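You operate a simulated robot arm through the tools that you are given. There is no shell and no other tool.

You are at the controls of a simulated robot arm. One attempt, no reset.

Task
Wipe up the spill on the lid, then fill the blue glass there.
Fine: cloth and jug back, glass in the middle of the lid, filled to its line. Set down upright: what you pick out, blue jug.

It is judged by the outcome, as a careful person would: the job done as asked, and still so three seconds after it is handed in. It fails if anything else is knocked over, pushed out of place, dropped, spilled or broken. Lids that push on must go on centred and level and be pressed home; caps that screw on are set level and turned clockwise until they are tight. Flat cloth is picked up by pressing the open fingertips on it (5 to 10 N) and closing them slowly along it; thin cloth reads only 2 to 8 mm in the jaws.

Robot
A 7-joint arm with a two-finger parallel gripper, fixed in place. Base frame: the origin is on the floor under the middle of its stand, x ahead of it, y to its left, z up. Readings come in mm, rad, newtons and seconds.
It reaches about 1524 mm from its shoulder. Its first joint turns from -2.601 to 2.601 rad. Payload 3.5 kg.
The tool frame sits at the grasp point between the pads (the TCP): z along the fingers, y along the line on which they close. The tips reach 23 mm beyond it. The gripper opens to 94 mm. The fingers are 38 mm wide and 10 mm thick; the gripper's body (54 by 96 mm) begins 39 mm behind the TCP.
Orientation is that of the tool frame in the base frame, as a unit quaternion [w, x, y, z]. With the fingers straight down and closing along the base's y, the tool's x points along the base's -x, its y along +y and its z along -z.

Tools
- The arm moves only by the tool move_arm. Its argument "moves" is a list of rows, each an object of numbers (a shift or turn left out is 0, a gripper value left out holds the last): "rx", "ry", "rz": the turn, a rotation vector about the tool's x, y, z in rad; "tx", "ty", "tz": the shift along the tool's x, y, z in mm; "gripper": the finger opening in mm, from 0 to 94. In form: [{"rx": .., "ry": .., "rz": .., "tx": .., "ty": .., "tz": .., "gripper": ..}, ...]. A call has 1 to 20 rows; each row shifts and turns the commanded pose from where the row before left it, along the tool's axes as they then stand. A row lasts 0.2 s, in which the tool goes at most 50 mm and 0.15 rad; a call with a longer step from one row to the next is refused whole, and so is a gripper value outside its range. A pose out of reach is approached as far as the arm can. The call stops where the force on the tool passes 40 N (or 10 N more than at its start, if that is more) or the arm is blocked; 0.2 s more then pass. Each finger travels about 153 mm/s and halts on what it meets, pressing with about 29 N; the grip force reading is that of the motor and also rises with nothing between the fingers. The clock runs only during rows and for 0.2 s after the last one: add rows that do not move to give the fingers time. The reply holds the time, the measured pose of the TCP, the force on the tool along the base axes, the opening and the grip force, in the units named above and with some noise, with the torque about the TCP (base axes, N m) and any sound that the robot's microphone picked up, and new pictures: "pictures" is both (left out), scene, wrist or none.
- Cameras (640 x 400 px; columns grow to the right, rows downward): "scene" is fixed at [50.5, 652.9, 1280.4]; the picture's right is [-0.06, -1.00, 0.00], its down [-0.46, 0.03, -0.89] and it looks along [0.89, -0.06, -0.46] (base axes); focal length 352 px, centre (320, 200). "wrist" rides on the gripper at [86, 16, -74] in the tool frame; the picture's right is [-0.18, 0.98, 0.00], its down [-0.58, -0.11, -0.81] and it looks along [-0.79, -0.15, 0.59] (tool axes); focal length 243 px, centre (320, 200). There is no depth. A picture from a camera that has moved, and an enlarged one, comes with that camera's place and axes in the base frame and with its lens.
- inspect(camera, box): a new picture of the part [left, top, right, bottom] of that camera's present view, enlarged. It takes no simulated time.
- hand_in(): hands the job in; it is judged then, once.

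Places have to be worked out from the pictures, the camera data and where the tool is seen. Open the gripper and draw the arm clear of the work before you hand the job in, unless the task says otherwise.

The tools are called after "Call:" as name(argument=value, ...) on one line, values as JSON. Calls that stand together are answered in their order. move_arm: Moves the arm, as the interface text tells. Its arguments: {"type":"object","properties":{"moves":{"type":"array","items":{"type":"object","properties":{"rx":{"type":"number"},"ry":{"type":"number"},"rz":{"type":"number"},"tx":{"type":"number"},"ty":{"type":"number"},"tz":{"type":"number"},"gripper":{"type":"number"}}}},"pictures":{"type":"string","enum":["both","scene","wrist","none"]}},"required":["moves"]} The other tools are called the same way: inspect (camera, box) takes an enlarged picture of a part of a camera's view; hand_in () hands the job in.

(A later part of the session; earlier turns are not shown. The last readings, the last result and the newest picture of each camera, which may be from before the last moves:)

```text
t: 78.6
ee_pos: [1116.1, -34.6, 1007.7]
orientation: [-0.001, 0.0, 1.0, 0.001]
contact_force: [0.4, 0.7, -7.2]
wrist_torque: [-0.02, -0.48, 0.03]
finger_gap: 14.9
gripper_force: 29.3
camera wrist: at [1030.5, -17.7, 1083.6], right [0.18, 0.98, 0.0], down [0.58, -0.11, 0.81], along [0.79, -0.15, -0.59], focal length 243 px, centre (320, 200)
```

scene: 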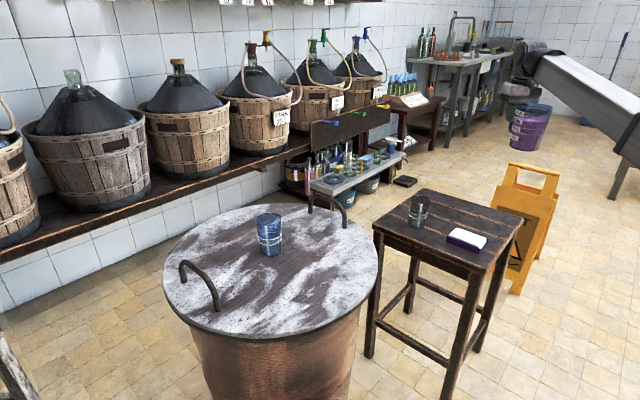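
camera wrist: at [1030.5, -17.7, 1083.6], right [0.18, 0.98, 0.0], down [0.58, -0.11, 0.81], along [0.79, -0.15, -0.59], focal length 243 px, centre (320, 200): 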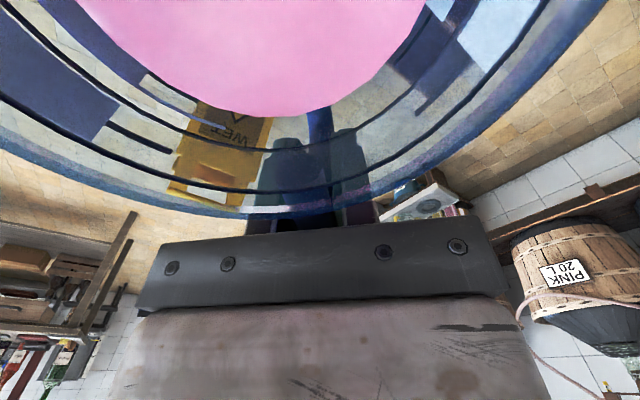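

Call:
inspect(camera="scene", box=[480, 60, 600, 170])

Call:
move_arm(moves=[{"tx": 3, "ty": 12}, {"tx": 5, "ty": 22}, {"tx": 7, "ty": 29}, {"tx": 7, "ty": 29}, {"tx": 7, "ty": 29}, {"tx": 7, "ty": 29}, {"tx": 7, "ty": 29}, {"tx": 7, "ty": 29}, {"tx": 7, "ty": 29}, {"tx": 7, "ty": 29}, {"tx": 7, "ty": 29}, {"tx": 7, "ty": 29}, {"tx": 7, "ty": 29}, {"tx": 7, "ty": 29}, {}], pictures="scene")

```text
3.64 times, centred on (540, 115) of scene
camera zoom: at [50.5, 652.9, 1280.4], right [-0.06, -1.0, 0.0], down [-0.46, 0.03, -0.89], along [0.89, -0.06, -0.46], focal length 1281 px, centre (-480, 509)
```

zoom: 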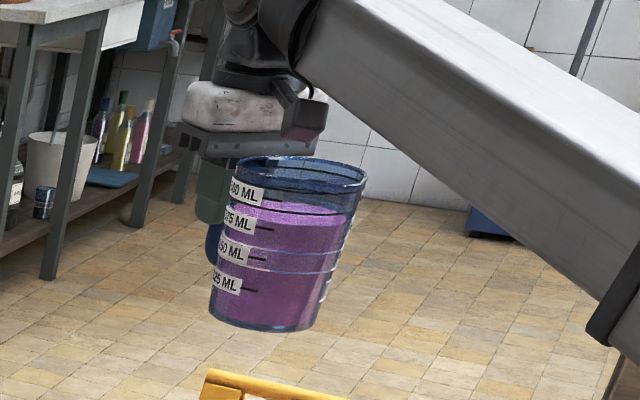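

```text
t: 81.8
ee_pos: [1023.5, 347.7, 1012.0]
orientation: [0.0, 0.001, 1.0, -0.001]
contact_force: [0.3, 0.0, -7.3]
wrist_torque: [-0.06, -0.5, 0.01]
finger_gap: 14.9
gripper_force: 29.0
```

scene: 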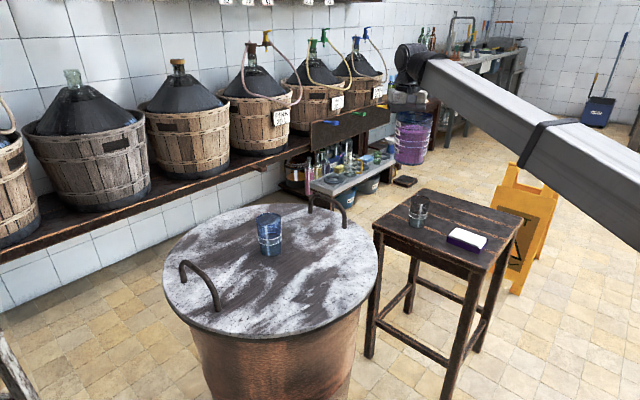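

Call:
inspect(camera="scene", box=[370, 80, 460, 175])

```text
4.21 times, centred on (415, 128) of scene
camera zoom: at [50.5, 652.9, 1280.4], right [-0.06, -1.0, 0.0], down [-0.46, 0.03, -0.89], along [0.89, -0.06, -0.46], focal length 1484 px, centre (-80, 505)
```

zoom: 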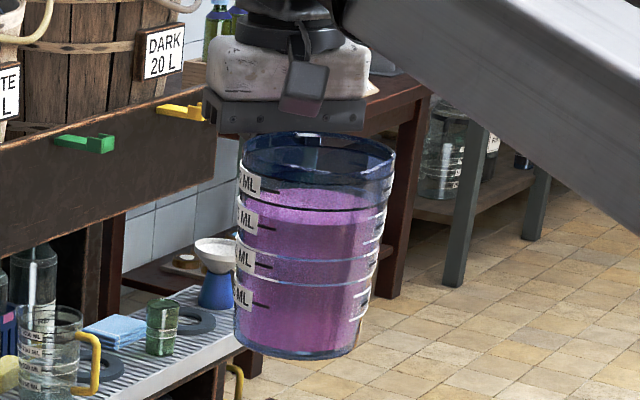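

No separate spout protrusion is visible; the jug is a slightly flared round vessel. I'll carry on slowly to a staging pose behind the glass at TCP≈(937,727).

Call:
move_arm(moves=[{"tx": 5, "ty": 15}, {"tx": 7, "ty": 29}, {"tx": 7, "ty": 29}, {"tx": 7, "ty": 29}, {"tx": 7, "ty": 29}, {"tx": 7, "ty": 29}, {"tx": 7, "ty": 29}, {"tx": 7, "ty": 29}, {"tx": 7, "ty": 29}, {"tx": 7, "ty": 29}, {"tx": 7, "ty": 29}, {"tx": 7, "ty": 29}, {"tx": 5, "ty": 27}, {"tx": 2, "ty": 18}, {}, {}], pictures="both")

Call:
inspect(camera="scene", box=[210, 90, 350, 270])

```text
t: 85.2
ee_pos: [936.5, 727.7, 1011.4]
orientation: [-0.001, 0.0, 1.0, 0.0]
contact_force: [-0.1, 0.8, -6.8]
wrist_torque: [-0.02, -0.53, 0.01]
finger_gap: 14.8
gripper_force: 28.5
camera wrist: at [850.4, 743.7, 1085.4], right [0.19, 0.98, 0.0], down [0.58, -0.11, 0.81], along [0.79, -0.15, -0.59], focal length 243 px, centre (320, 200)
```

scene: 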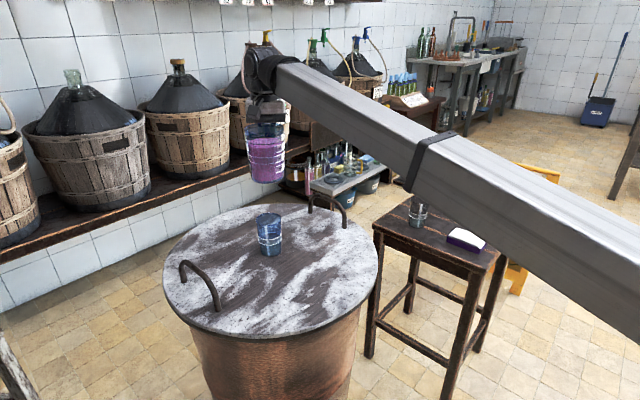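
wrist: 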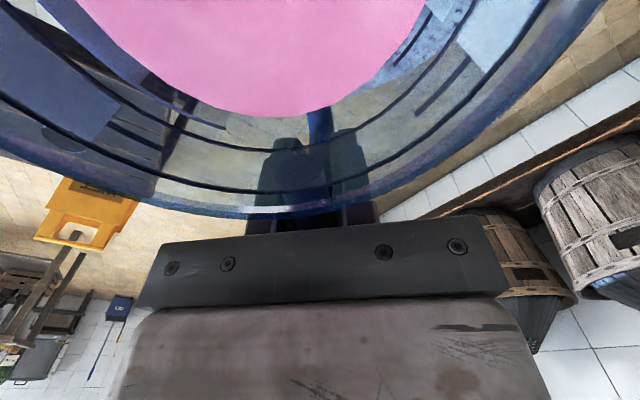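

```text
2.22 times, centred on (280, 180) of scene
camera zoom: at [50.5, 652.9, 1280.4], right [-0.06, -1.0, 0.0], down [-0.46, 0.03, -0.89], along [0.89, -0.06, -0.46], focal length 783 px, centre (409, 244)
```

zoom: 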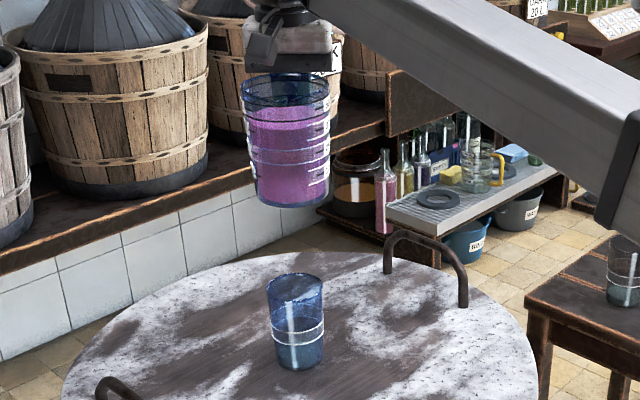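

The jug is lined up behind the glass in y. I'll lower to TCP z≈968, back to x≈930, then tilt to about 0.3 rad (still below pouring) and check.

Call:
move_arm(moves=[{"tx": 3.5, "ty": 1, "tz": 15}, {"tx": 3, "tz": 15}, {"tz": 13}, {}, {"ry": -0.05}, {"ry": -0.05}, {"ry": -0.05}, {"ry": -0.05}, {"ry": -0.05}, {"ry": -0.05}, {}, {}], pictures="both")

Call:
inspect(camera="scene", box=[210, 110, 350, 270])

```text
t: 87.8
ee_pos: [929.8, 729.3, 966.3]
orientation: [0.15, 0.001, 0.989, 0.0]
contact_force: [-0.3, -0.1, -6.8]
wrist_torque: [0.0, -0.39, -0.03]
finger_gap: 14.6
gripper_force: 29.2
camera wrist: at [825.5, 744.9, 1012.3], right [0.18, 0.98, 0.05], down [0.32, -0.11, 0.94], along [0.93, -0.15, -0.33], focal length 243 px, centre (320, 200)
```

scene: 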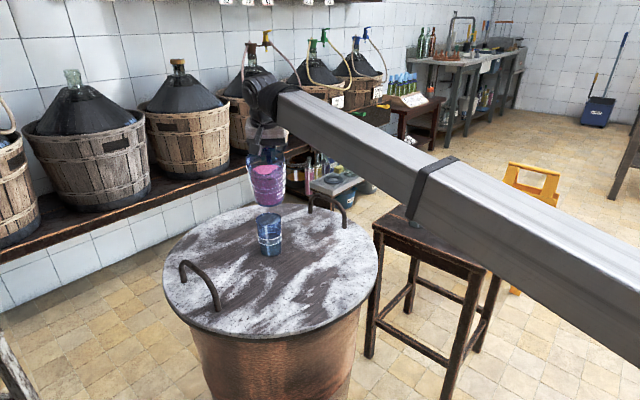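
wrist: 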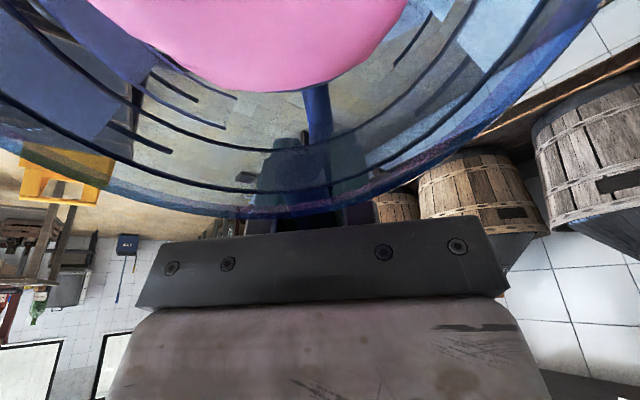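

```text
2.50 times, centred on (280, 190) of scene
camera zoom: at [50.5, 652.9, 1280.4], right [-0.06, -1.0, 0.0], down [-0.46, 0.03, -0.89], along [0.89, -0.06, -0.46], focal length 881 px, centre (420, 225)
```

zoom: 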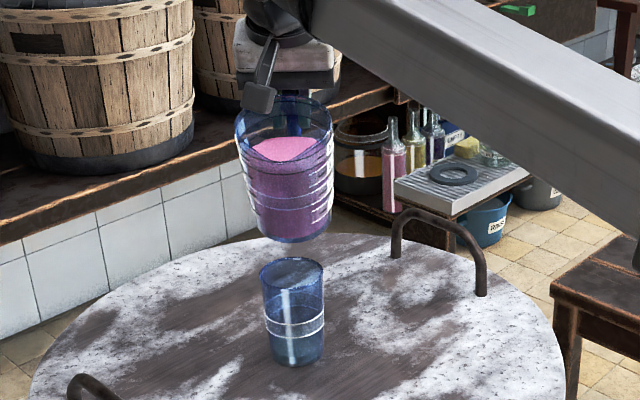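

The jug is tilted toward the scene camera as intended, with the glass below. I'll zoom in on the lip and glass.

Call:
inspect(camera="scene", box=[235, 140, 305, 215])

Call:
inspect(camera="scene", box=[235, 195, 305, 265])

```text
5.33 times, centred on (270, 178) of scene
camera zoom: at [50.5, 652.9, 1280.4], right [-0.06, -1.0, 0.0], down [-0.46, 0.03, -0.89], along [0.89, -0.06, -0.46], focal length 1879 px, centre (587, 320)
```

zoom: 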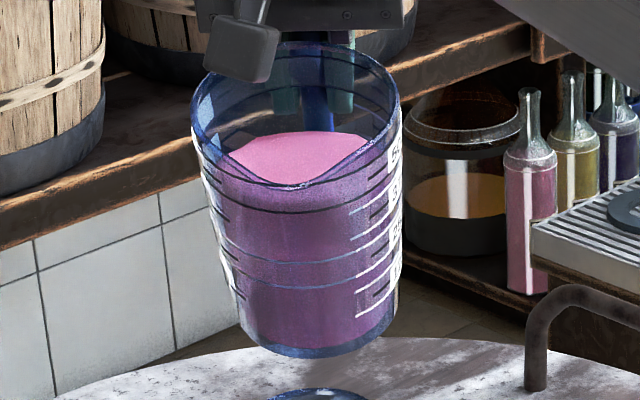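

```text
5.71 times, centred on (270, 230) of scene
camera zoom: at [50.5, 652.9, 1280.4], right [-0.06, -1.0, 0.0], down [-0.46, 0.03, -0.89], along [0.89, -0.06, -0.46], focal length 2013 px, centre (606, 29)
```

zoom: 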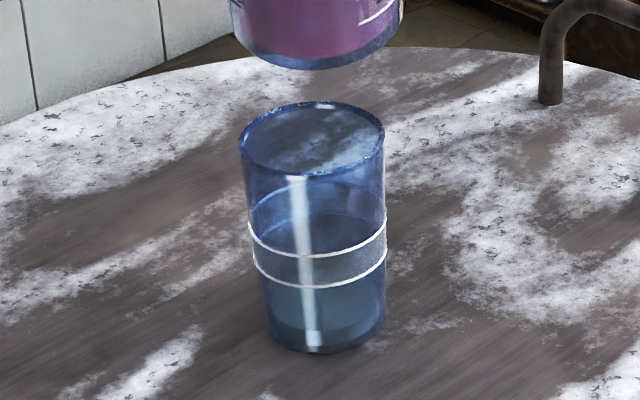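

The lip comes to a small spout at about (792,727,963) by the scene camera, with the glass at (794,731). I'll shift 3 mm in +y and about 4 mm back, then tilt gradually further while watching.

Call:
move_arm(moves=[{"tx": -3.8, "ty": 3, "tz": 1.2}, {"ry": -0.03}, {"ry": -0.03}, {"ry": -0.03}, {}, {}], pictures="scene")

Call:
inspect(camera="scene", box=[225, 145, 315, 270])

```text
t: 89.2
ee_pos: [933.0, 731.6, 965.6]
orientation: [0.193, 0.001, 0.981, -0.001]
contact_force: [-0.1, 0.0, -7.6]
wrist_torque: [0.04, -0.4, -0.04]
finger_gap: 15.1
gripper_force: 29.1
```

scene: 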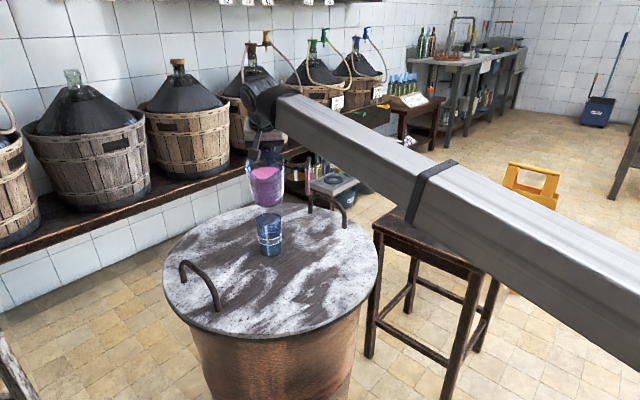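

```text
3.20 times, centred on (270, 208) of scene
camera zoom: at [50.5, 652.9, 1280.4], right [-0.06, -1.0, 0.0], down [-0.46, 0.03, -0.89], along [0.89, -0.06, -0.46], focal length 1128 px, centre (480, 176)
```

zoom: 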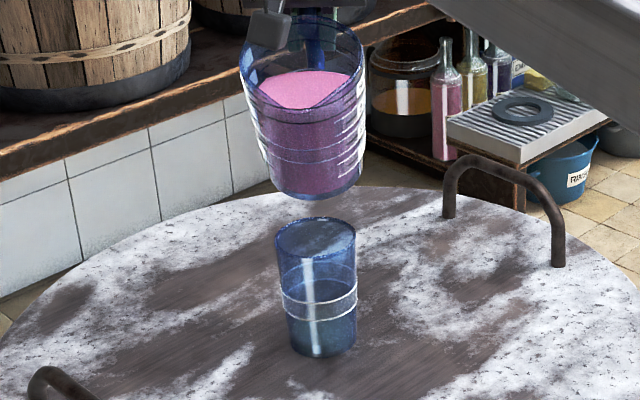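

Tilt is 0.39 rad with no flow yet, and lip and glass agree in y (~731). I'll continue tilting in small steps.

Call:
move_arm(moves=[{"ry": -0.025}, {"ry": -0.025}, {}, {}], pictures="none")

Call:
inspect(camera="scene", box=[235, 160, 305, 265])

```text
t: 90.2
ee_pos: [934.3, 731.5, 965.8]
orientation: [0.218, 0.0, 0.976, 0.0]
contact_force: [-0.5, -0.2, -7.7]
wrist_torque: [-0.01, -0.36, 0.0]
finger_gap: 15.1
gripper_force: 29.0
```

```text
3.81 times, centred on (270, 212) of scene
camera zoom: at [50.5, 652.9, 1280.4], right [-0.06, -1.0, 0.0], down [-0.46, 0.03, -0.89], along [0.89, -0.06, -0.46], focal length 1342 px, centre (510, 152)
```

zoom: 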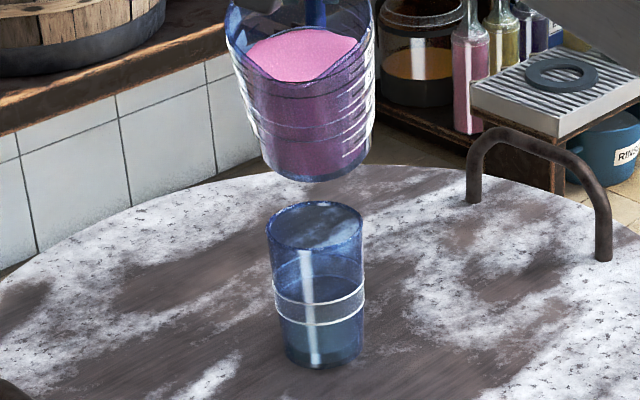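

Still no flow at 0.44 rad. Another small step.

Call:
move_arm(moves=[{"ry": -0.02}, {"ry": -0.02}, {}, {}], pictures="none")

Call:
inspect(camera="scene", box=[235, 160, 305, 265])

```text
t: 91.2
ee_pos: [934.7, 732.3, 965.7]
orientation: [0.237, 0.001, 0.972, -0.001]
contact_force: [0.2, -0.4, -7.4]
wrist_torque: [0.01, -0.38, 0.0]
finger_gap: 14.8
gripper_force: 29.2
```

```text
3.81 times, centred on (270, 212) of scene
camera zoom: at [50.5, 652.9, 1280.4], right [-0.06, -1.0, 0.0], down [-0.46, 0.03, -0.89], along [0.89, -0.06, -0.46], focal length 1342 px, centre (510, 152)
```

zoom: 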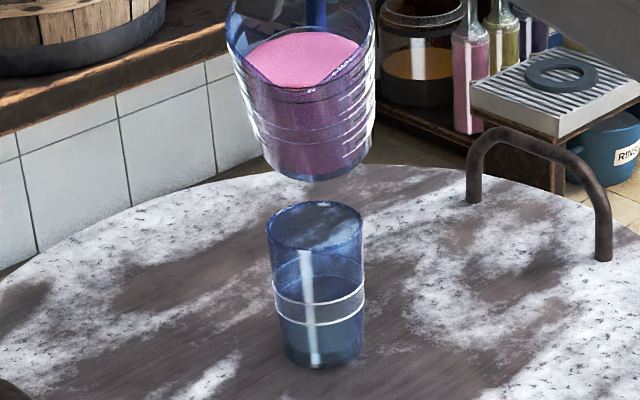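

Call:
move_arm(moves=[{"ry": -0.02}, {"ry": -0.02}, {}, {}], pictures="none")

Call:
inspect(camera="scene", box=[235, 160, 305, 265])

Call:
inspect(camera="scene", box=[245, 155, 295, 205])

```text
t: 92.2
ee_pos: [933.7, 730.8, 965.4]
orientation: [0.256, 0.001, 0.967, 0.0]
contact_force: [-0.5, -1.1, -7.3]
wrist_torque: [0.03, -0.32, 0.0]
finger_gap: 14.9
gripper_force: 28.6
```

```text
3.81 times, centred on (270, 212) of scene
camera zoom: at [50.5, 652.9, 1280.4], right [-0.06, -1.0, 0.0], down [-0.46, 0.03, -0.89], along [0.89, -0.06, -0.46], focal length 1342 px, centre (510, 152)
```

zoom: 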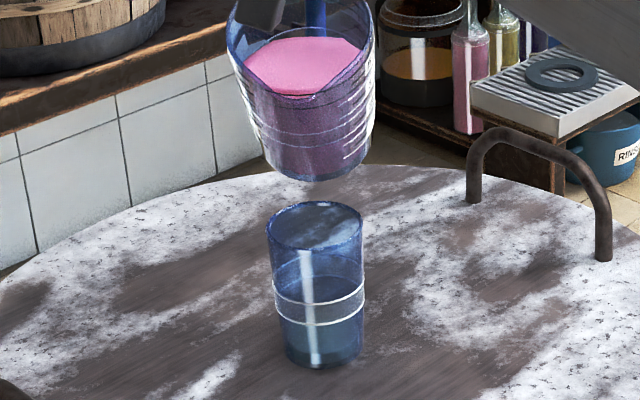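

```text
8.00 times, centred on (270, 180) of scene
camera zoom: at [50.5, 652.9, 1280.4], right [-0.06, -1.0, 0.0], down [-0.46, 0.03, -0.89], along [0.89, -0.06, -0.46], focal length 2819 px, centre (720, 360)
```

zoom: 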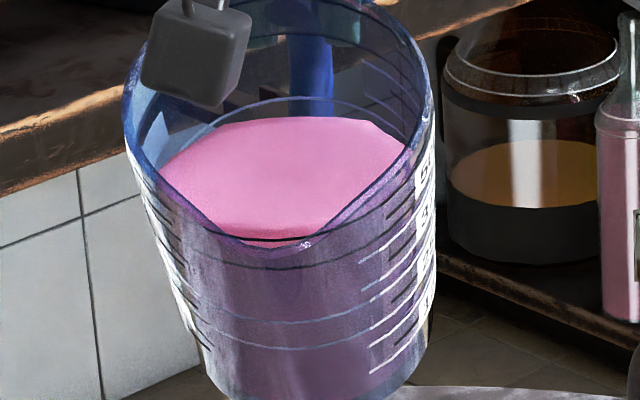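

Now at 0.52 rad the liquid is nearly at the lip; the lip is over the near half of the glass as planned. Small further steps.

Call:
move_arm(moves=[{"ry": -0.02}, {}, {}], pictures="none")

Call:
inspect(camera="scene", box=[235, 160, 305, 265])

```text
t: 93.0
ee_pos: [932.7, 731.4, 965.7]
orientation: [0.266, 0.001, 0.964, -0.001]
contact_force: [0.3, -0.5, -8.0]
wrist_torque: [-0.02, -0.35, 0.0]
finger_gap: 15.1
gripper_force: 28.4
```

```text
3.81 times, centred on (270, 212) of scene
camera zoom: at [50.5, 652.9, 1280.4], right [-0.06, -1.0, 0.0], down [-0.46, 0.03, -0.89], along [0.89, -0.06, -0.46], focal length 1342 px, centre (510, 152)
```

zoom: 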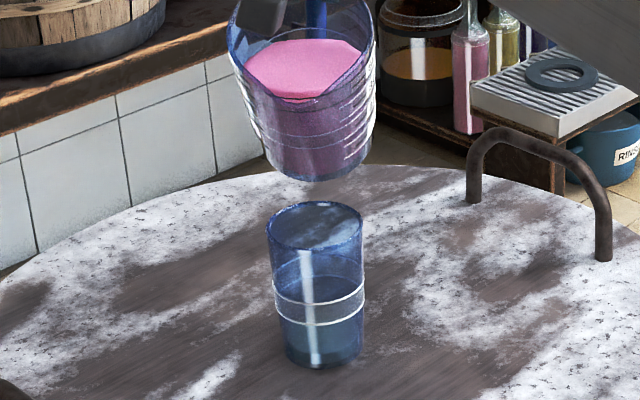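

Call:
move_arm(moves=[{"ry": -0.02}, {}, {}], pictures="none")

Call:
inspect(camera="scene", box=[235, 160, 305, 265])

```text
t: 93.8
ee_pos: [933.8, 731.7, 966.2]
orientation: [0.276, 0.001, 0.961, 0.0]
contact_force: [-0.1, 0.5, -7.7]
wrist_torque: [-0.01, -0.35, 0.01]
finger_gap: 15.1
gripper_force: 29.3
```

```text
3.81 times, centred on (270, 212) of scene
camera zoom: at [50.5, 652.9, 1280.4], right [-0.06, -1.0, 0.0], down [-0.46, 0.03, -0.89], along [0.89, -0.06, -0.46], focal length 1342 px, centre (510, 152)
```

zoom: 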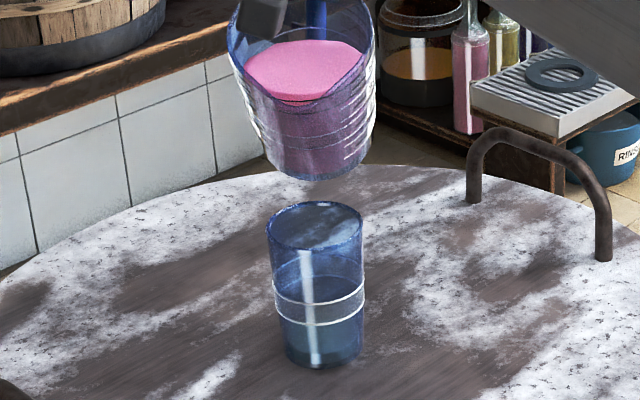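

Call:
move_arm(moves=[{"ry": -0.025}, {}, {}], pictures="none")

Call:
inspect(camera="scene", box=[245, 160, 295, 245])

```text
t: 94.6
ee_pos: [933.8, 730.6, 965.1]
orientation: [0.288, 0.0, 0.958, 0.0]
contact_force: [0.3, 0.5, -7.6]
wrist_torque: [-0.01, -0.28, -0.02]
finger_gap: 15.0
gripper_force: 29.2
```

```text
4.71 times, centred on (270, 202) of scene
camera zoom: at [50.5, 652.9, 1280.4], right [-0.06, -1.0, 0.0], down [-0.46, 0.03, -0.89], along [0.89, -0.06, -0.46], focal length 1658 px, centre (555, 188)
```

zoom: 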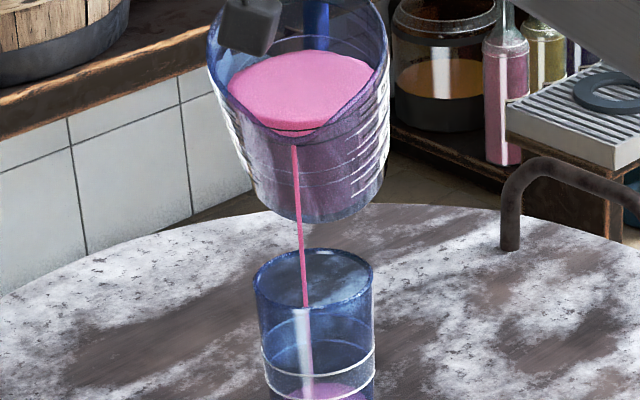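

Pouring has started at 0.58 rad and the stream falls into the glass. I'll check the level in the glass.

Call:
inspect(camera="scene", box=[240, 200, 300, 265])

```text
6.15 times, centred on (270, 232) of scene
camera zoom: at [50.5, 652.9, 1280.4], right [-0.06, -1.0, 0.0], down [-0.46, 0.03, -0.89], along [0.89, -0.06, -0.46], focal length 2168 px, centre (628, 0)
```

zoom: 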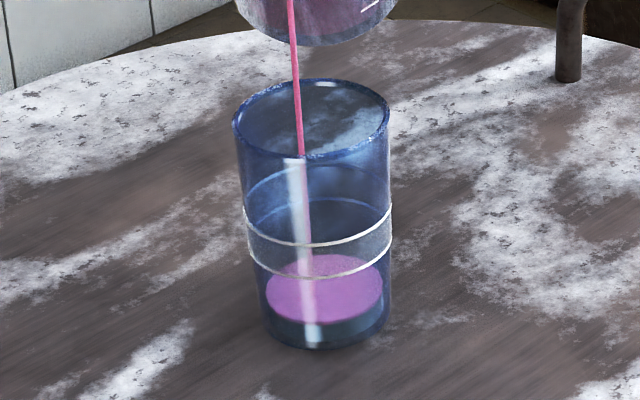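

The level is still low: the surface must come up to between the two white lines. I'll hold the tilt briefly and see how the flow behaves.

Call:
move_arm(moves=[{}, {}], pictures="none")

Call:
inspect(camera="scene", box=[240, 170, 300, 265])

```text
t: 95.2
ee_pos: [932.9, 731.2, 965.4]
orientation: [0.288, 0.0, 0.958, 0.0]
contact_force: [0.2, -0.6, -6.9]
wrist_torque: [0.0, -0.3, 0.02]
finger_gap: 14.7
gripper_force: 28.9
```

```text
4.21 times, centred on (270, 218) of scene
camera zoom: at [50.5, 652.9, 1280.4], right [-0.06, -1.0, 0.0], down [-0.46, 0.03, -0.89], along [0.89, -0.06, -0.46], focal length 1484 px, centre (530, 126)
```

zoom: 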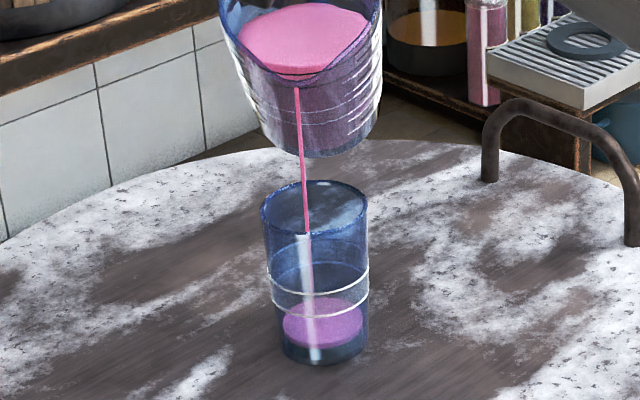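

Call:
move_arm(moves=[{}, {}, {}], pictures="none")

Call:
inspect(camera="scene", box=[240, 200, 300, 265])

Call:
inspect(camera="scene", box=[245, 160, 295, 215])

```text
t: 96.0
ee_pos: [934.0, 731.1, 965.8]
orientation: [0.288, 0.0, 0.958, 0.0]
contact_force: [-0.4, 0.4, -6.3]
wrist_torque: [-0.04, -0.28, -0.01]
finger_gap: 14.9
gripper_force: 28.7
```

```text
6.15 times, centred on (270, 232) of scene
camera zoom: at [50.5, 652.9, 1280.4], right [-0.06, -1.0, 0.0], down [-0.46, 0.03, -0.89], along [0.89, -0.06, -0.46], focal length 2168 px, centre (628, 0)
```

zoom: 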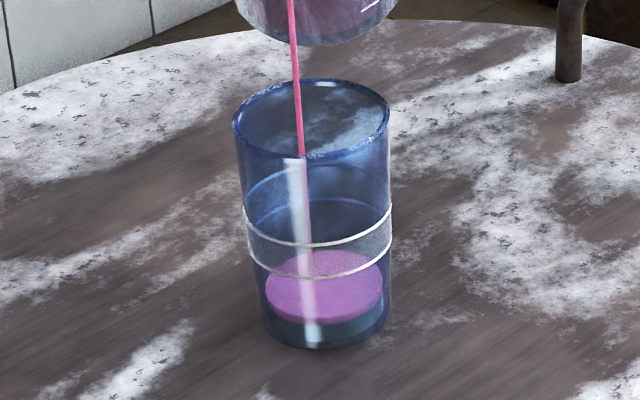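

```text
7.27 times, centred on (270, 188) of scene
camera zoom: at [50.5, 652.9, 1280.4], right [-0.06, -1.0, 0.0], down [-0.46, 0.03, -0.89], along [0.89, -0.06, -0.46], focal length 2562 px, centre (684, 291)
```

zoom: 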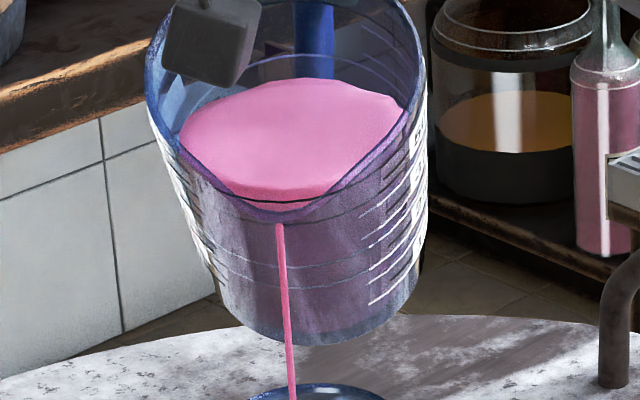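

The flow is slow and steady and lands in the glass. I'll tilt a bit more to raise the flow and keep checking.

Call:
move_arm(moves=[{"ry": -0.02}, {"ry": -0.015}, {}, {}, {}], pictures="none")

Call:
inspect(camera="scene", box=[240, 170, 300, 265])

Call:
inspect(camera="scene", box=[240, 200, 300, 265])

```text
t: 97.2
ee_pos: [933.2, 730.6, 964.1]
orientation: [0.305, 0.001, 0.952, -0.001]
contact_force: [0.8, 0.7, -7.1]
wrist_torque: [-0.02, -0.28, 0.01]
finger_gap: 15.0
gripper_force: 29.2
```

```text
4.21 times, centred on (270, 218) of scene
camera zoom: at [50.5, 652.9, 1280.4], right [-0.06, -1.0, 0.0], down [-0.46, 0.03, -0.89], along [0.89, -0.06, -0.46], focal length 1484 px, centre (530, 126)
```

zoom: 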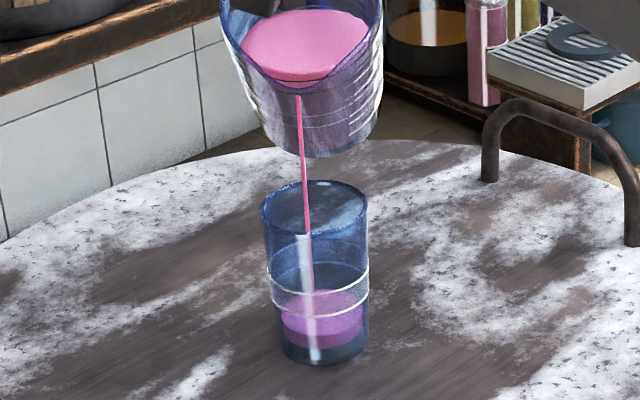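

```text
6.15 times, centred on (270, 232) of scene
camera zoom: at [50.5, 652.9, 1280.4], right [-0.06, -1.0, 0.0], down [-0.46, 0.03, -0.89], along [0.89, -0.06, -0.46], focal length 2168 px, centre (628, 0)
```

zoom: 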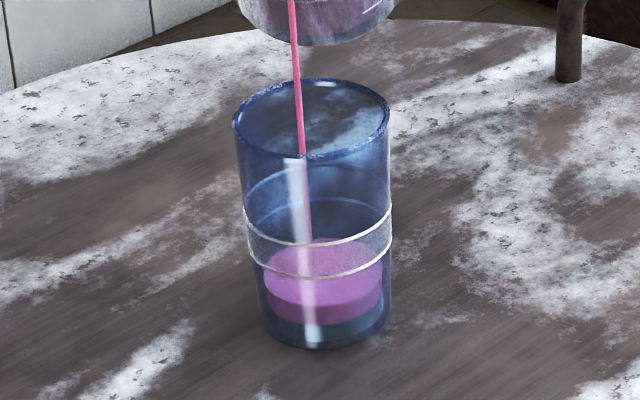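

The surface has risen about a third of the way (front edge at y≈306, target ≈262 in this zoom). I'll continue with a slightly greater tilt.

Call:
move_arm(moves=[{"ry": -0.015}, {}, {}, {}, {}], pictures="none")

Call:
inspect(camera="scene", box=[240, 200, 300, 265])

```text
t: 98.4
ee_pos: [934.6, 731.5, 965.6]
orientation: [0.312, 0.0, 0.95, 0.0]
contact_force: [-1.1, 0.4, -6.1]
wrist_torque: [-0.04, -0.31, 0.02]
finger_gap: 15.0
gripper_force: 29.3
```

```text
6.15 times, centred on (270, 232) of scene
camera zoom: at [50.5, 652.9, 1280.4], right [-0.06, -1.0, 0.0], down [-0.46, 0.03, -0.89], along [0.89, -0.06, -0.46], focal length 2168 px, centre (628, 0)
```

zoom: 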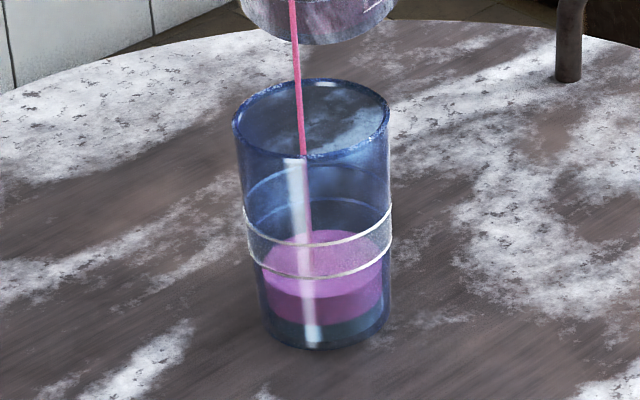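

Call:
move_arm(moves=[{"ry": -0.02}, {"ry": -0.01}, {}, {}, {}], pictures="none")

Call:
inspect(camera="scene", box=[240, 200, 300, 265])

```text
t: 99.6
ee_pos: [933.1, 730.6, 965.4]
orientation: [0.327, 0.0, 0.945, -0.001]
contact_force: [0.7, -0.6, -6.1]
wrist_torque: [0.02, -0.25, -0.02]
finger_gap: 15.1
gripper_force: 28.4
```

```text
6.15 times, centred on (270, 232) of scene
camera zoom: at [50.5, 652.9, 1280.4], right [-0.06, -1.0, 0.0], down [-0.46, 0.03, -0.89], along [0.89, -0.06, -0.46], focal length 2168 px, centre (628, 0)
```

zoom: 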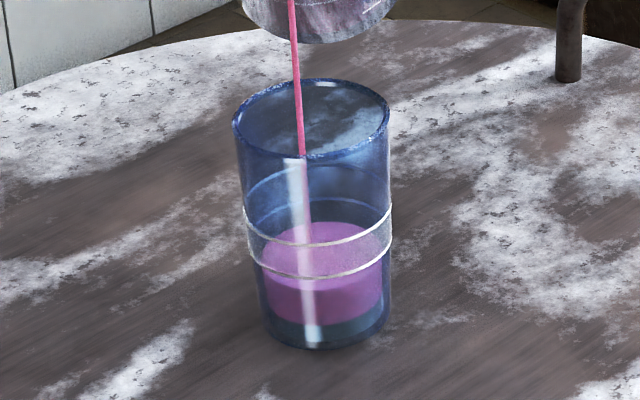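

Call:
move_arm(moves=[{"ry": -0.02}, {}, {}, {}, {}], pictures="none")

Call:
inspect(camera="scene", box=[240, 200, 300, 265])

Call:
inspect(camera="scene", box=[240, 150, 300, 225])

```text
t: 100.8
ee_pos: [931.7, 730.8, 965.7]
orientation: [0.336, 0.0, 0.942, 0.0]
contact_force: [0.1, 0.8, -7.1]
wrist_torque: [-0.03, -0.23, 0.0]
finger_gap: 14.7
gripper_force: 29.1
```

```text
6.15 times, centred on (270, 232) of scene
camera zoom: at [50.5, 652.9, 1280.4], right [-0.06, -1.0, 0.0], down [-0.46, 0.03, -0.89], along [0.89, -0.06, -0.46], focal length 2168 px, centre (628, 0)
```

zoom: 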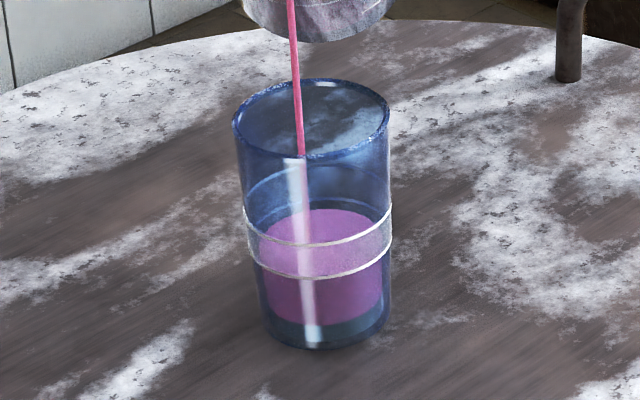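

```text
5.33 times, centred on (270, 188) of scene
camera zoom: at [50.5, 652.9, 1280.4], right [-0.06, -1.0, 0.0], down [-0.46, 0.03, -0.89], along [0.89, -0.06, -0.46], focal length 1879 px, centre (587, 267)
```

zoom: 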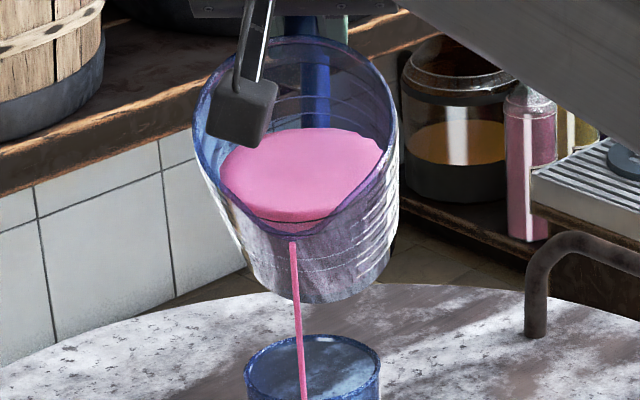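

Call:
inspect(camera="scene", box=[255, 222, 287, 260])

```text
10.53 times, centred on (271, 241) of scene
camera zoom: at [50.5, 652.9, 1280.4], right [-0.06, -1.0, 0.0], down [-0.46, 0.03, -0.89], along [0.89, -0.06, -0.46], focal length 3709 px, centre (836, -232)
```

zoom: 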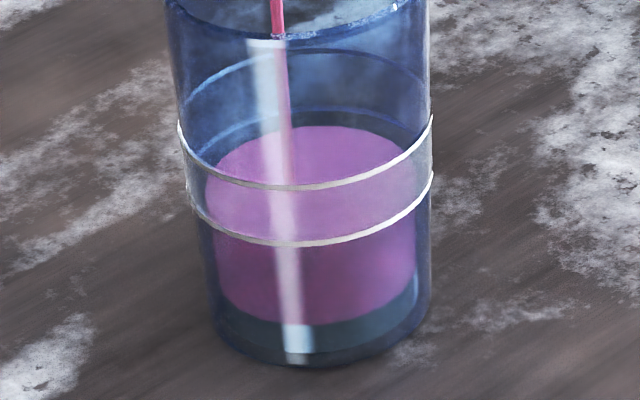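

By the ellipse centres, the surface is now just below the lower line, about 10 mm under mid-band. I'll continue a little.

Call:
move_arm(moves=[{"ry": -0.02}, {}, {}, {}, {}], pictures="none")

Call:
inspect(camera="scene", box=[255, 222, 287, 260])

```text
t: 102.0
ee_pos: [932.9, 732.5, 966.1]
orientation: [0.345, 0.001, 0.938, 0.0]
contact_force: [-0.2, -0.3, -6.7]
wrist_torque: [0.0, -0.25, -0.01]
finger_gap: 15.1
gripper_force: 28.7
```

```text
10.53 times, centred on (271, 241) of scene
camera zoom: at [50.5, 652.9, 1280.4], right [-0.06, -1.0, 0.0], down [-0.46, 0.03, -0.89], along [0.89, -0.06, -0.46], focal length 3709 px, centre (836, -232)
```

zoom: 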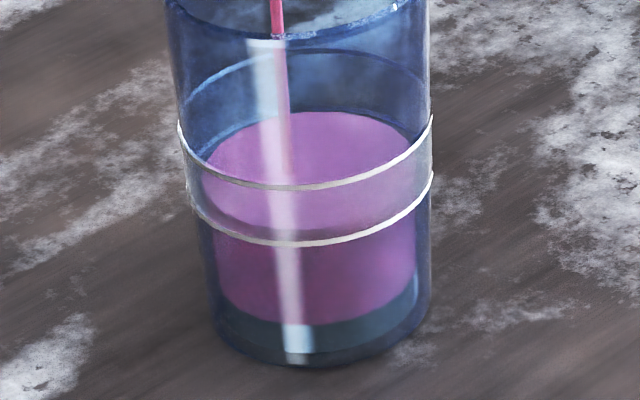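

Surface now just above the lower line (centre y≈171, mid-band ≈148). One more second of flow, then I'll check.

Call:
move_arm(moves=[{"ry": -0.008}, {}, {}, {}], pictures="none")

Call:
inspect(camera="scene", box=[255, 222, 287, 260])

```text
t: 103.0
ee_pos: [932.8, 731.3, 967.0]
orientation: [0.349, 0.0, 0.937, 0.0]
contact_force: [0.4, 0.3, -6.8]
wrist_torque: [0.0, -0.23, 0.0]
finger_gap: 14.9
gripper_force: 29.1
```

```text
10.53 times, centred on (271, 241) of scene
camera zoom: at [50.5, 652.9, 1280.4], right [-0.06, -1.0, 0.0], down [-0.46, 0.03, -0.89], along [0.89, -0.06, -0.46], focal length 3709 px, centre (836, -232)
```

zoom: 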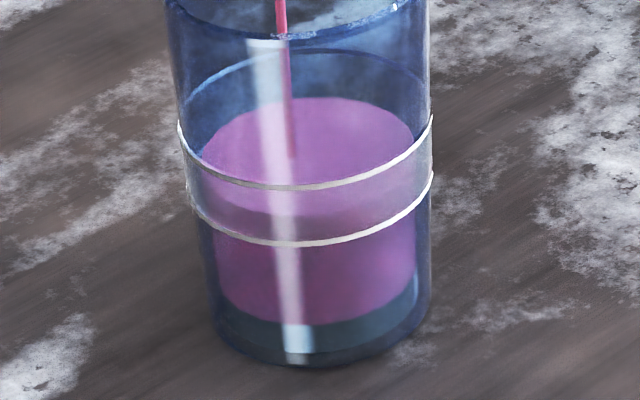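

Level is about 2 mm below mid-band, so I'll stop now by tilting back promptly.

Call:
move_arm(moves=[{"ry": 0.11}, {"ry": 0.11}, {"ry": 0.1}, {"ry": 0.08}, {}, {}], pictures="scene")

Call:
inspect(camera="scene", box=[255, 222, 287, 260])

Call:
inspect(camera="scene", box=[225, 145, 315, 270])

```text
t: 104.4
ee_pos: [933.3, 730.9, 966.0]
orientation: [0.155, 0.0, 0.988, 0.0]
contact_force: [-0.9, 0.1, -6.4]
wrist_torque: [0.0, -0.36, -0.03]
finger_gap: 15.2
gripper_force: 29.4
```

scene: 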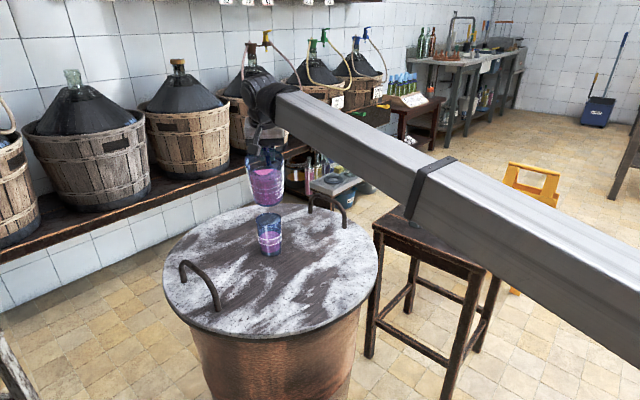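

```text
10.53 times, centred on (271, 241) of scene
camera zoom: at [50.5, 652.9, 1280.4], right [-0.06, -1.0, 0.0], down [-0.46, 0.03, -0.89], along [0.89, -0.06, -0.46], focal length 3709 px, centre (836, -232)
```

zoom: 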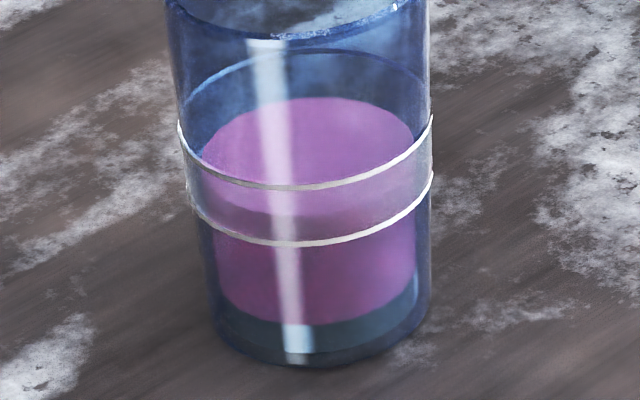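

```text
3.20 times, centred on (270, 208) of scene
camera zoom: at [50.5, 652.9, 1280.4], right [-0.06, -1.0, 0.0], down [-0.46, 0.03, -0.89], along [0.89, -0.06, -0.46], focal length 1128 px, centre (480, 176)
```

zoom: 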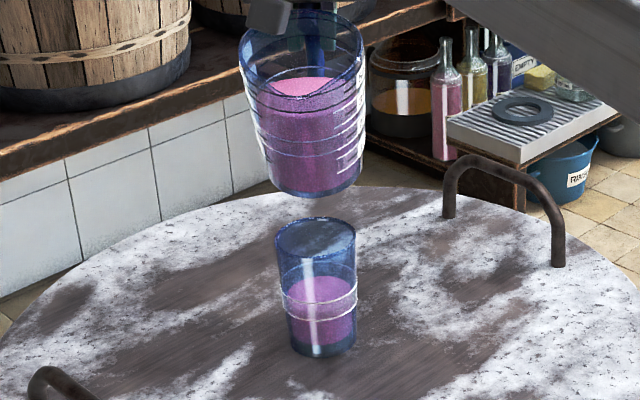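

The flow stopped cleanly and nothing was spilled. Let me measure the level against the two lines more precisely.

Call:
inspect(camera="scene", box=[258, 226, 284, 250])

Call:
inspect(camera="scene", box=[250, 205, 290, 262])

```text
16.00 times, centred on (271, 238) of scene
camera zoom: at [50.5, 652.9, 1280.4], right [-0.06, -1.0, 0.0], down [-0.46, 0.03, -0.89], along [0.89, -0.06, -0.46], focal length 5638 px, centre (1104, -408)
```

zoom: 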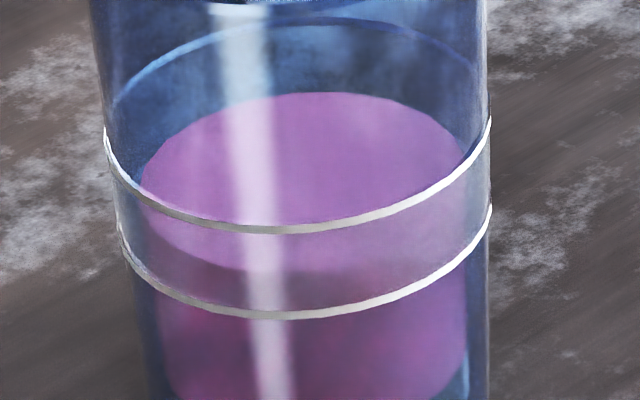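

```text
7.02 times, centred on (270, 234) of scene
camera zoom: at [50.5, 652.9, 1280.4], right [-0.06, -1.0, 0.0], down [-0.46, 0.03, -0.89], along [0.89, -0.06, -0.46], focal length 2473 px, centre (671, -35)
```

zoom: 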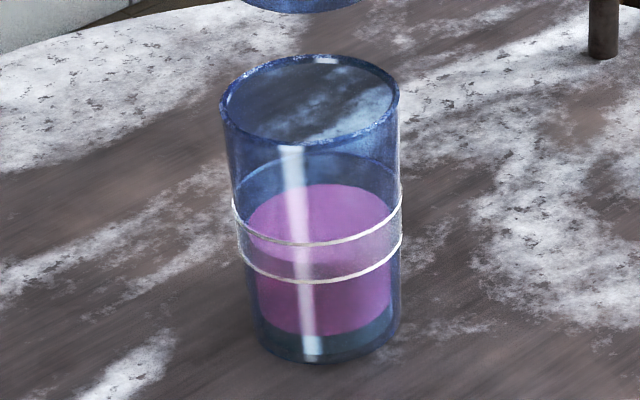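

The level sits about a third up the band, some 2.5 mm below its middle. I'll top up by a few ml by re-tilting to the same angle briefly.

Call:
move_arm(moves=[{"ry": -0.11}, {"ry": -0.11}, {"ry": -0.1}, {"ry": -0.07}, {}], pictures="none")

Call:
inspect(camera="scene", box=[258, 226, 284, 250])

Call:
inspect(camera="scene", box=[225, 145, 315, 270])

```text
t: 105.6
ee_pos: [935.4, 731.2, 965.8]
orientation: [0.345, 0.0, 0.939, 0.0]
contact_force: [0.9, -0.1, -6.6]
wrist_torque: [0.03, -0.2, 0.01]
finger_gap: 14.8
gripper_force: 28.7
```

```text
16.00 times, centred on (271, 238) of scene
camera zoom: at [50.5, 652.9, 1280.4], right [-0.06, -1.0, 0.0], down [-0.46, 0.03, -0.89], along [0.89, -0.06, -0.46], focal length 5638 px, centre (1104, -408)
```

zoom: 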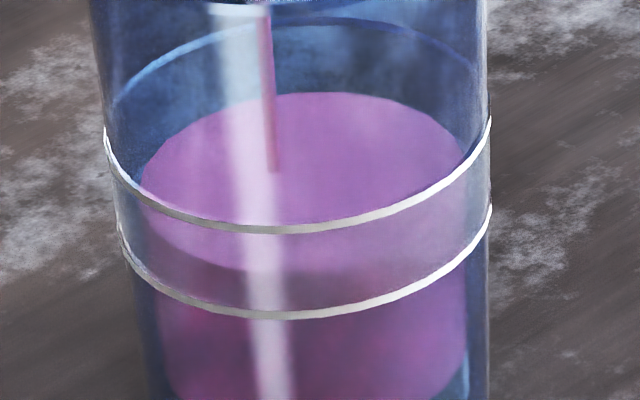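

```text
3.20 times, centred on (270, 208) of scene
camera zoom: at [50.5, 652.9, 1280.4], right [-0.06, -1.0, 0.0], down [-0.46, 0.03, -0.89], along [0.89, -0.06, -0.46], focal length 1128 px, centre (480, 176)
```

zoom: 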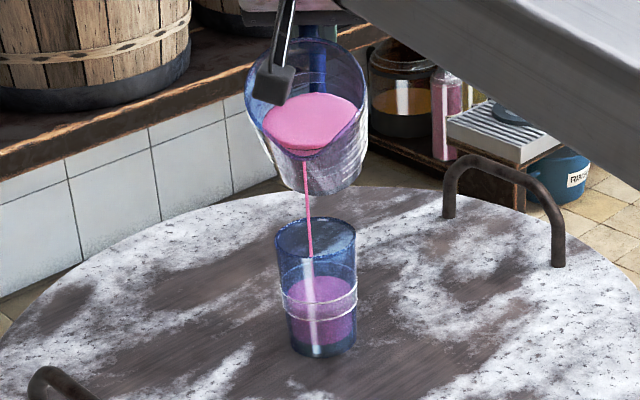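

The stream is running again into the glass. Holding about 0.6 s.

Call:
move_arm(moves=[{}, {}], pictures="none")

Call:
inspect(camera="scene", box=[258, 226, 284, 250])

```text
t: 106.2
ee_pos: [934.5, 732.0, 965.1]
orientation: [0.344, -0.001, 0.939, 0.001]
contact_force: [0.4, 0.1, -7.0]
wrist_torque: [0.03, -0.22, -0.01]
finger_gap: 14.8
gripper_force: 29.2
```

```text
16.00 times, centred on (271, 238) of scene
camera zoom: at [50.5, 652.9, 1280.4], right [-0.06, -1.0, 0.0], down [-0.46, 0.03, -0.89], along [0.89, -0.06, -0.46], focal length 5638 px, centre (1104, -408)
```

zoom: 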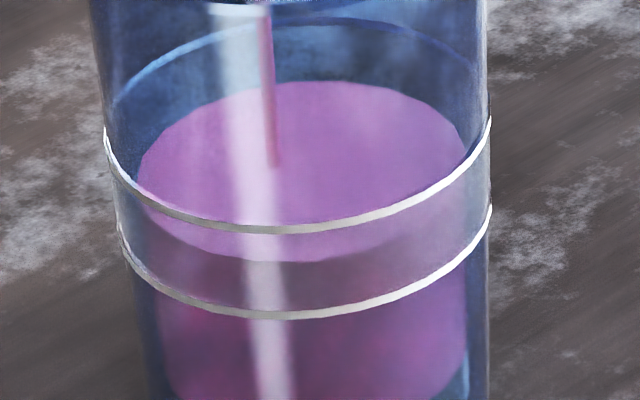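

Level is now practically mid-band. Tilting back to stop.

Call:
move_arm(moves=[{"ry": 0.11}, {"ry": 0.11}, {"ry": 0.1}, {"ry": 0.07}, {}, {}], pictures="none")

Call:
inspect(camera="scene", box=[258, 226, 284, 250])

Call:
inspect(camera="scene", box=[225, 145, 315, 270])

```text
t: 107.6
ee_pos: [934.9, 731.4, 965.6]
orientation: [0.155, 0.0, 0.988, 0.0]
contact_force: [0.2, -0.3, -6.9]
wrist_torque: [0.02, -0.4, 0.01]
finger_gap: 15.2
gripper_force: 29.3
```

```text
16.00 times, centred on (271, 238) of scene
camera zoom: at [50.5, 652.9, 1280.4], right [-0.06, -1.0, 0.0], down [-0.46, 0.03, -0.89], along [0.89, -0.06, -0.46], focal length 5638 px, centre (1104, -408)
```

zoom: 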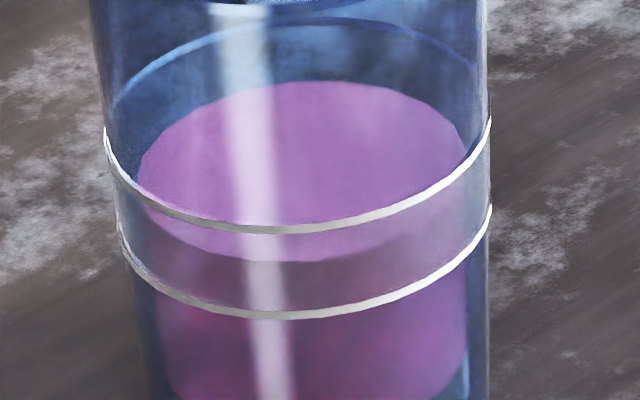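

```text
3.20 times, centred on (270, 208) of scene
camera zoom: at [50.5, 652.9, 1280.4], right [-0.06, -1.0, 0.0], down [-0.46, 0.03, -0.89], along [0.89, -0.06, -0.46], focal length 1128 px, centre (480, 176)
```

zoom: 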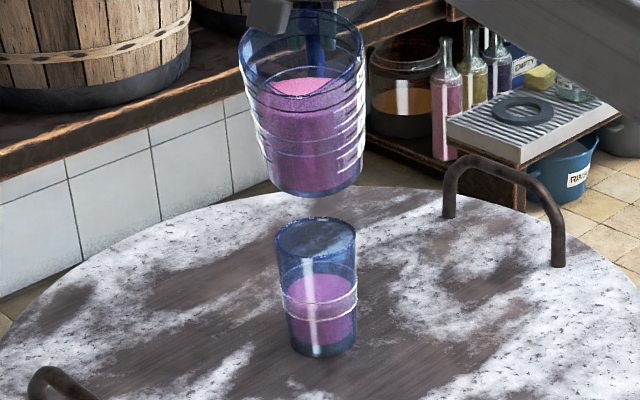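

Level is within a millimetre of mid-band and the lid is dry. Now I'll raise the jug, bring it upright, and start back toward the table.

Call:
move_arm(moves=[{"tx": -6, "tz": -19}, {"tx": -8, "tz": -24}, {"ry": 0.06}, {"ry": 0.08}, {"ry": 0.08}, {"ry": 0.06}, {"ry": 0.033}, {}, {"tx": -3, "ty": -15}, {"tx": -6, "ty": -25}, {"tx": -7, "ty": -29}, {"tx": -7, "ty": -29}, {"tx": -7, "ty": -29}, {"tx": -7, "ty": -29}, {"tx": -7, "ty": -29}, {"tx": -7, "ty": -29}, {"tx": -7, "ty": -29}, {"tx": -7, "ty": -29}, {}], pictures="scene")

```text
t: 111.6
ee_pos: [999.2, 458.0, 1010.2]
orientation: [0.0, 0.001, 1.0, 0.0]
contact_force: [-0.9, 0.1, -6.5]
wrist_torque: [-0.02, -0.46, 0.0]
finger_gap: 14.8
gripper_force: 28.7
```

scene: 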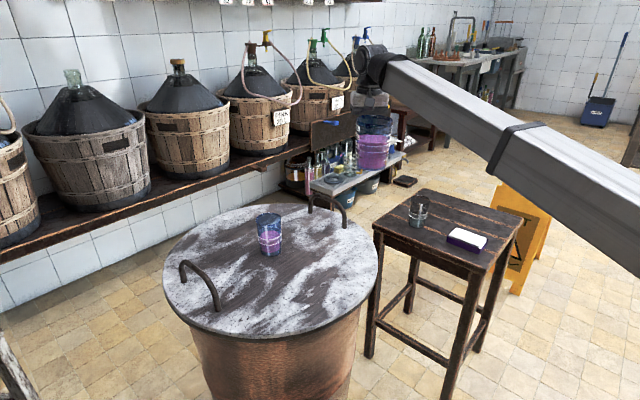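

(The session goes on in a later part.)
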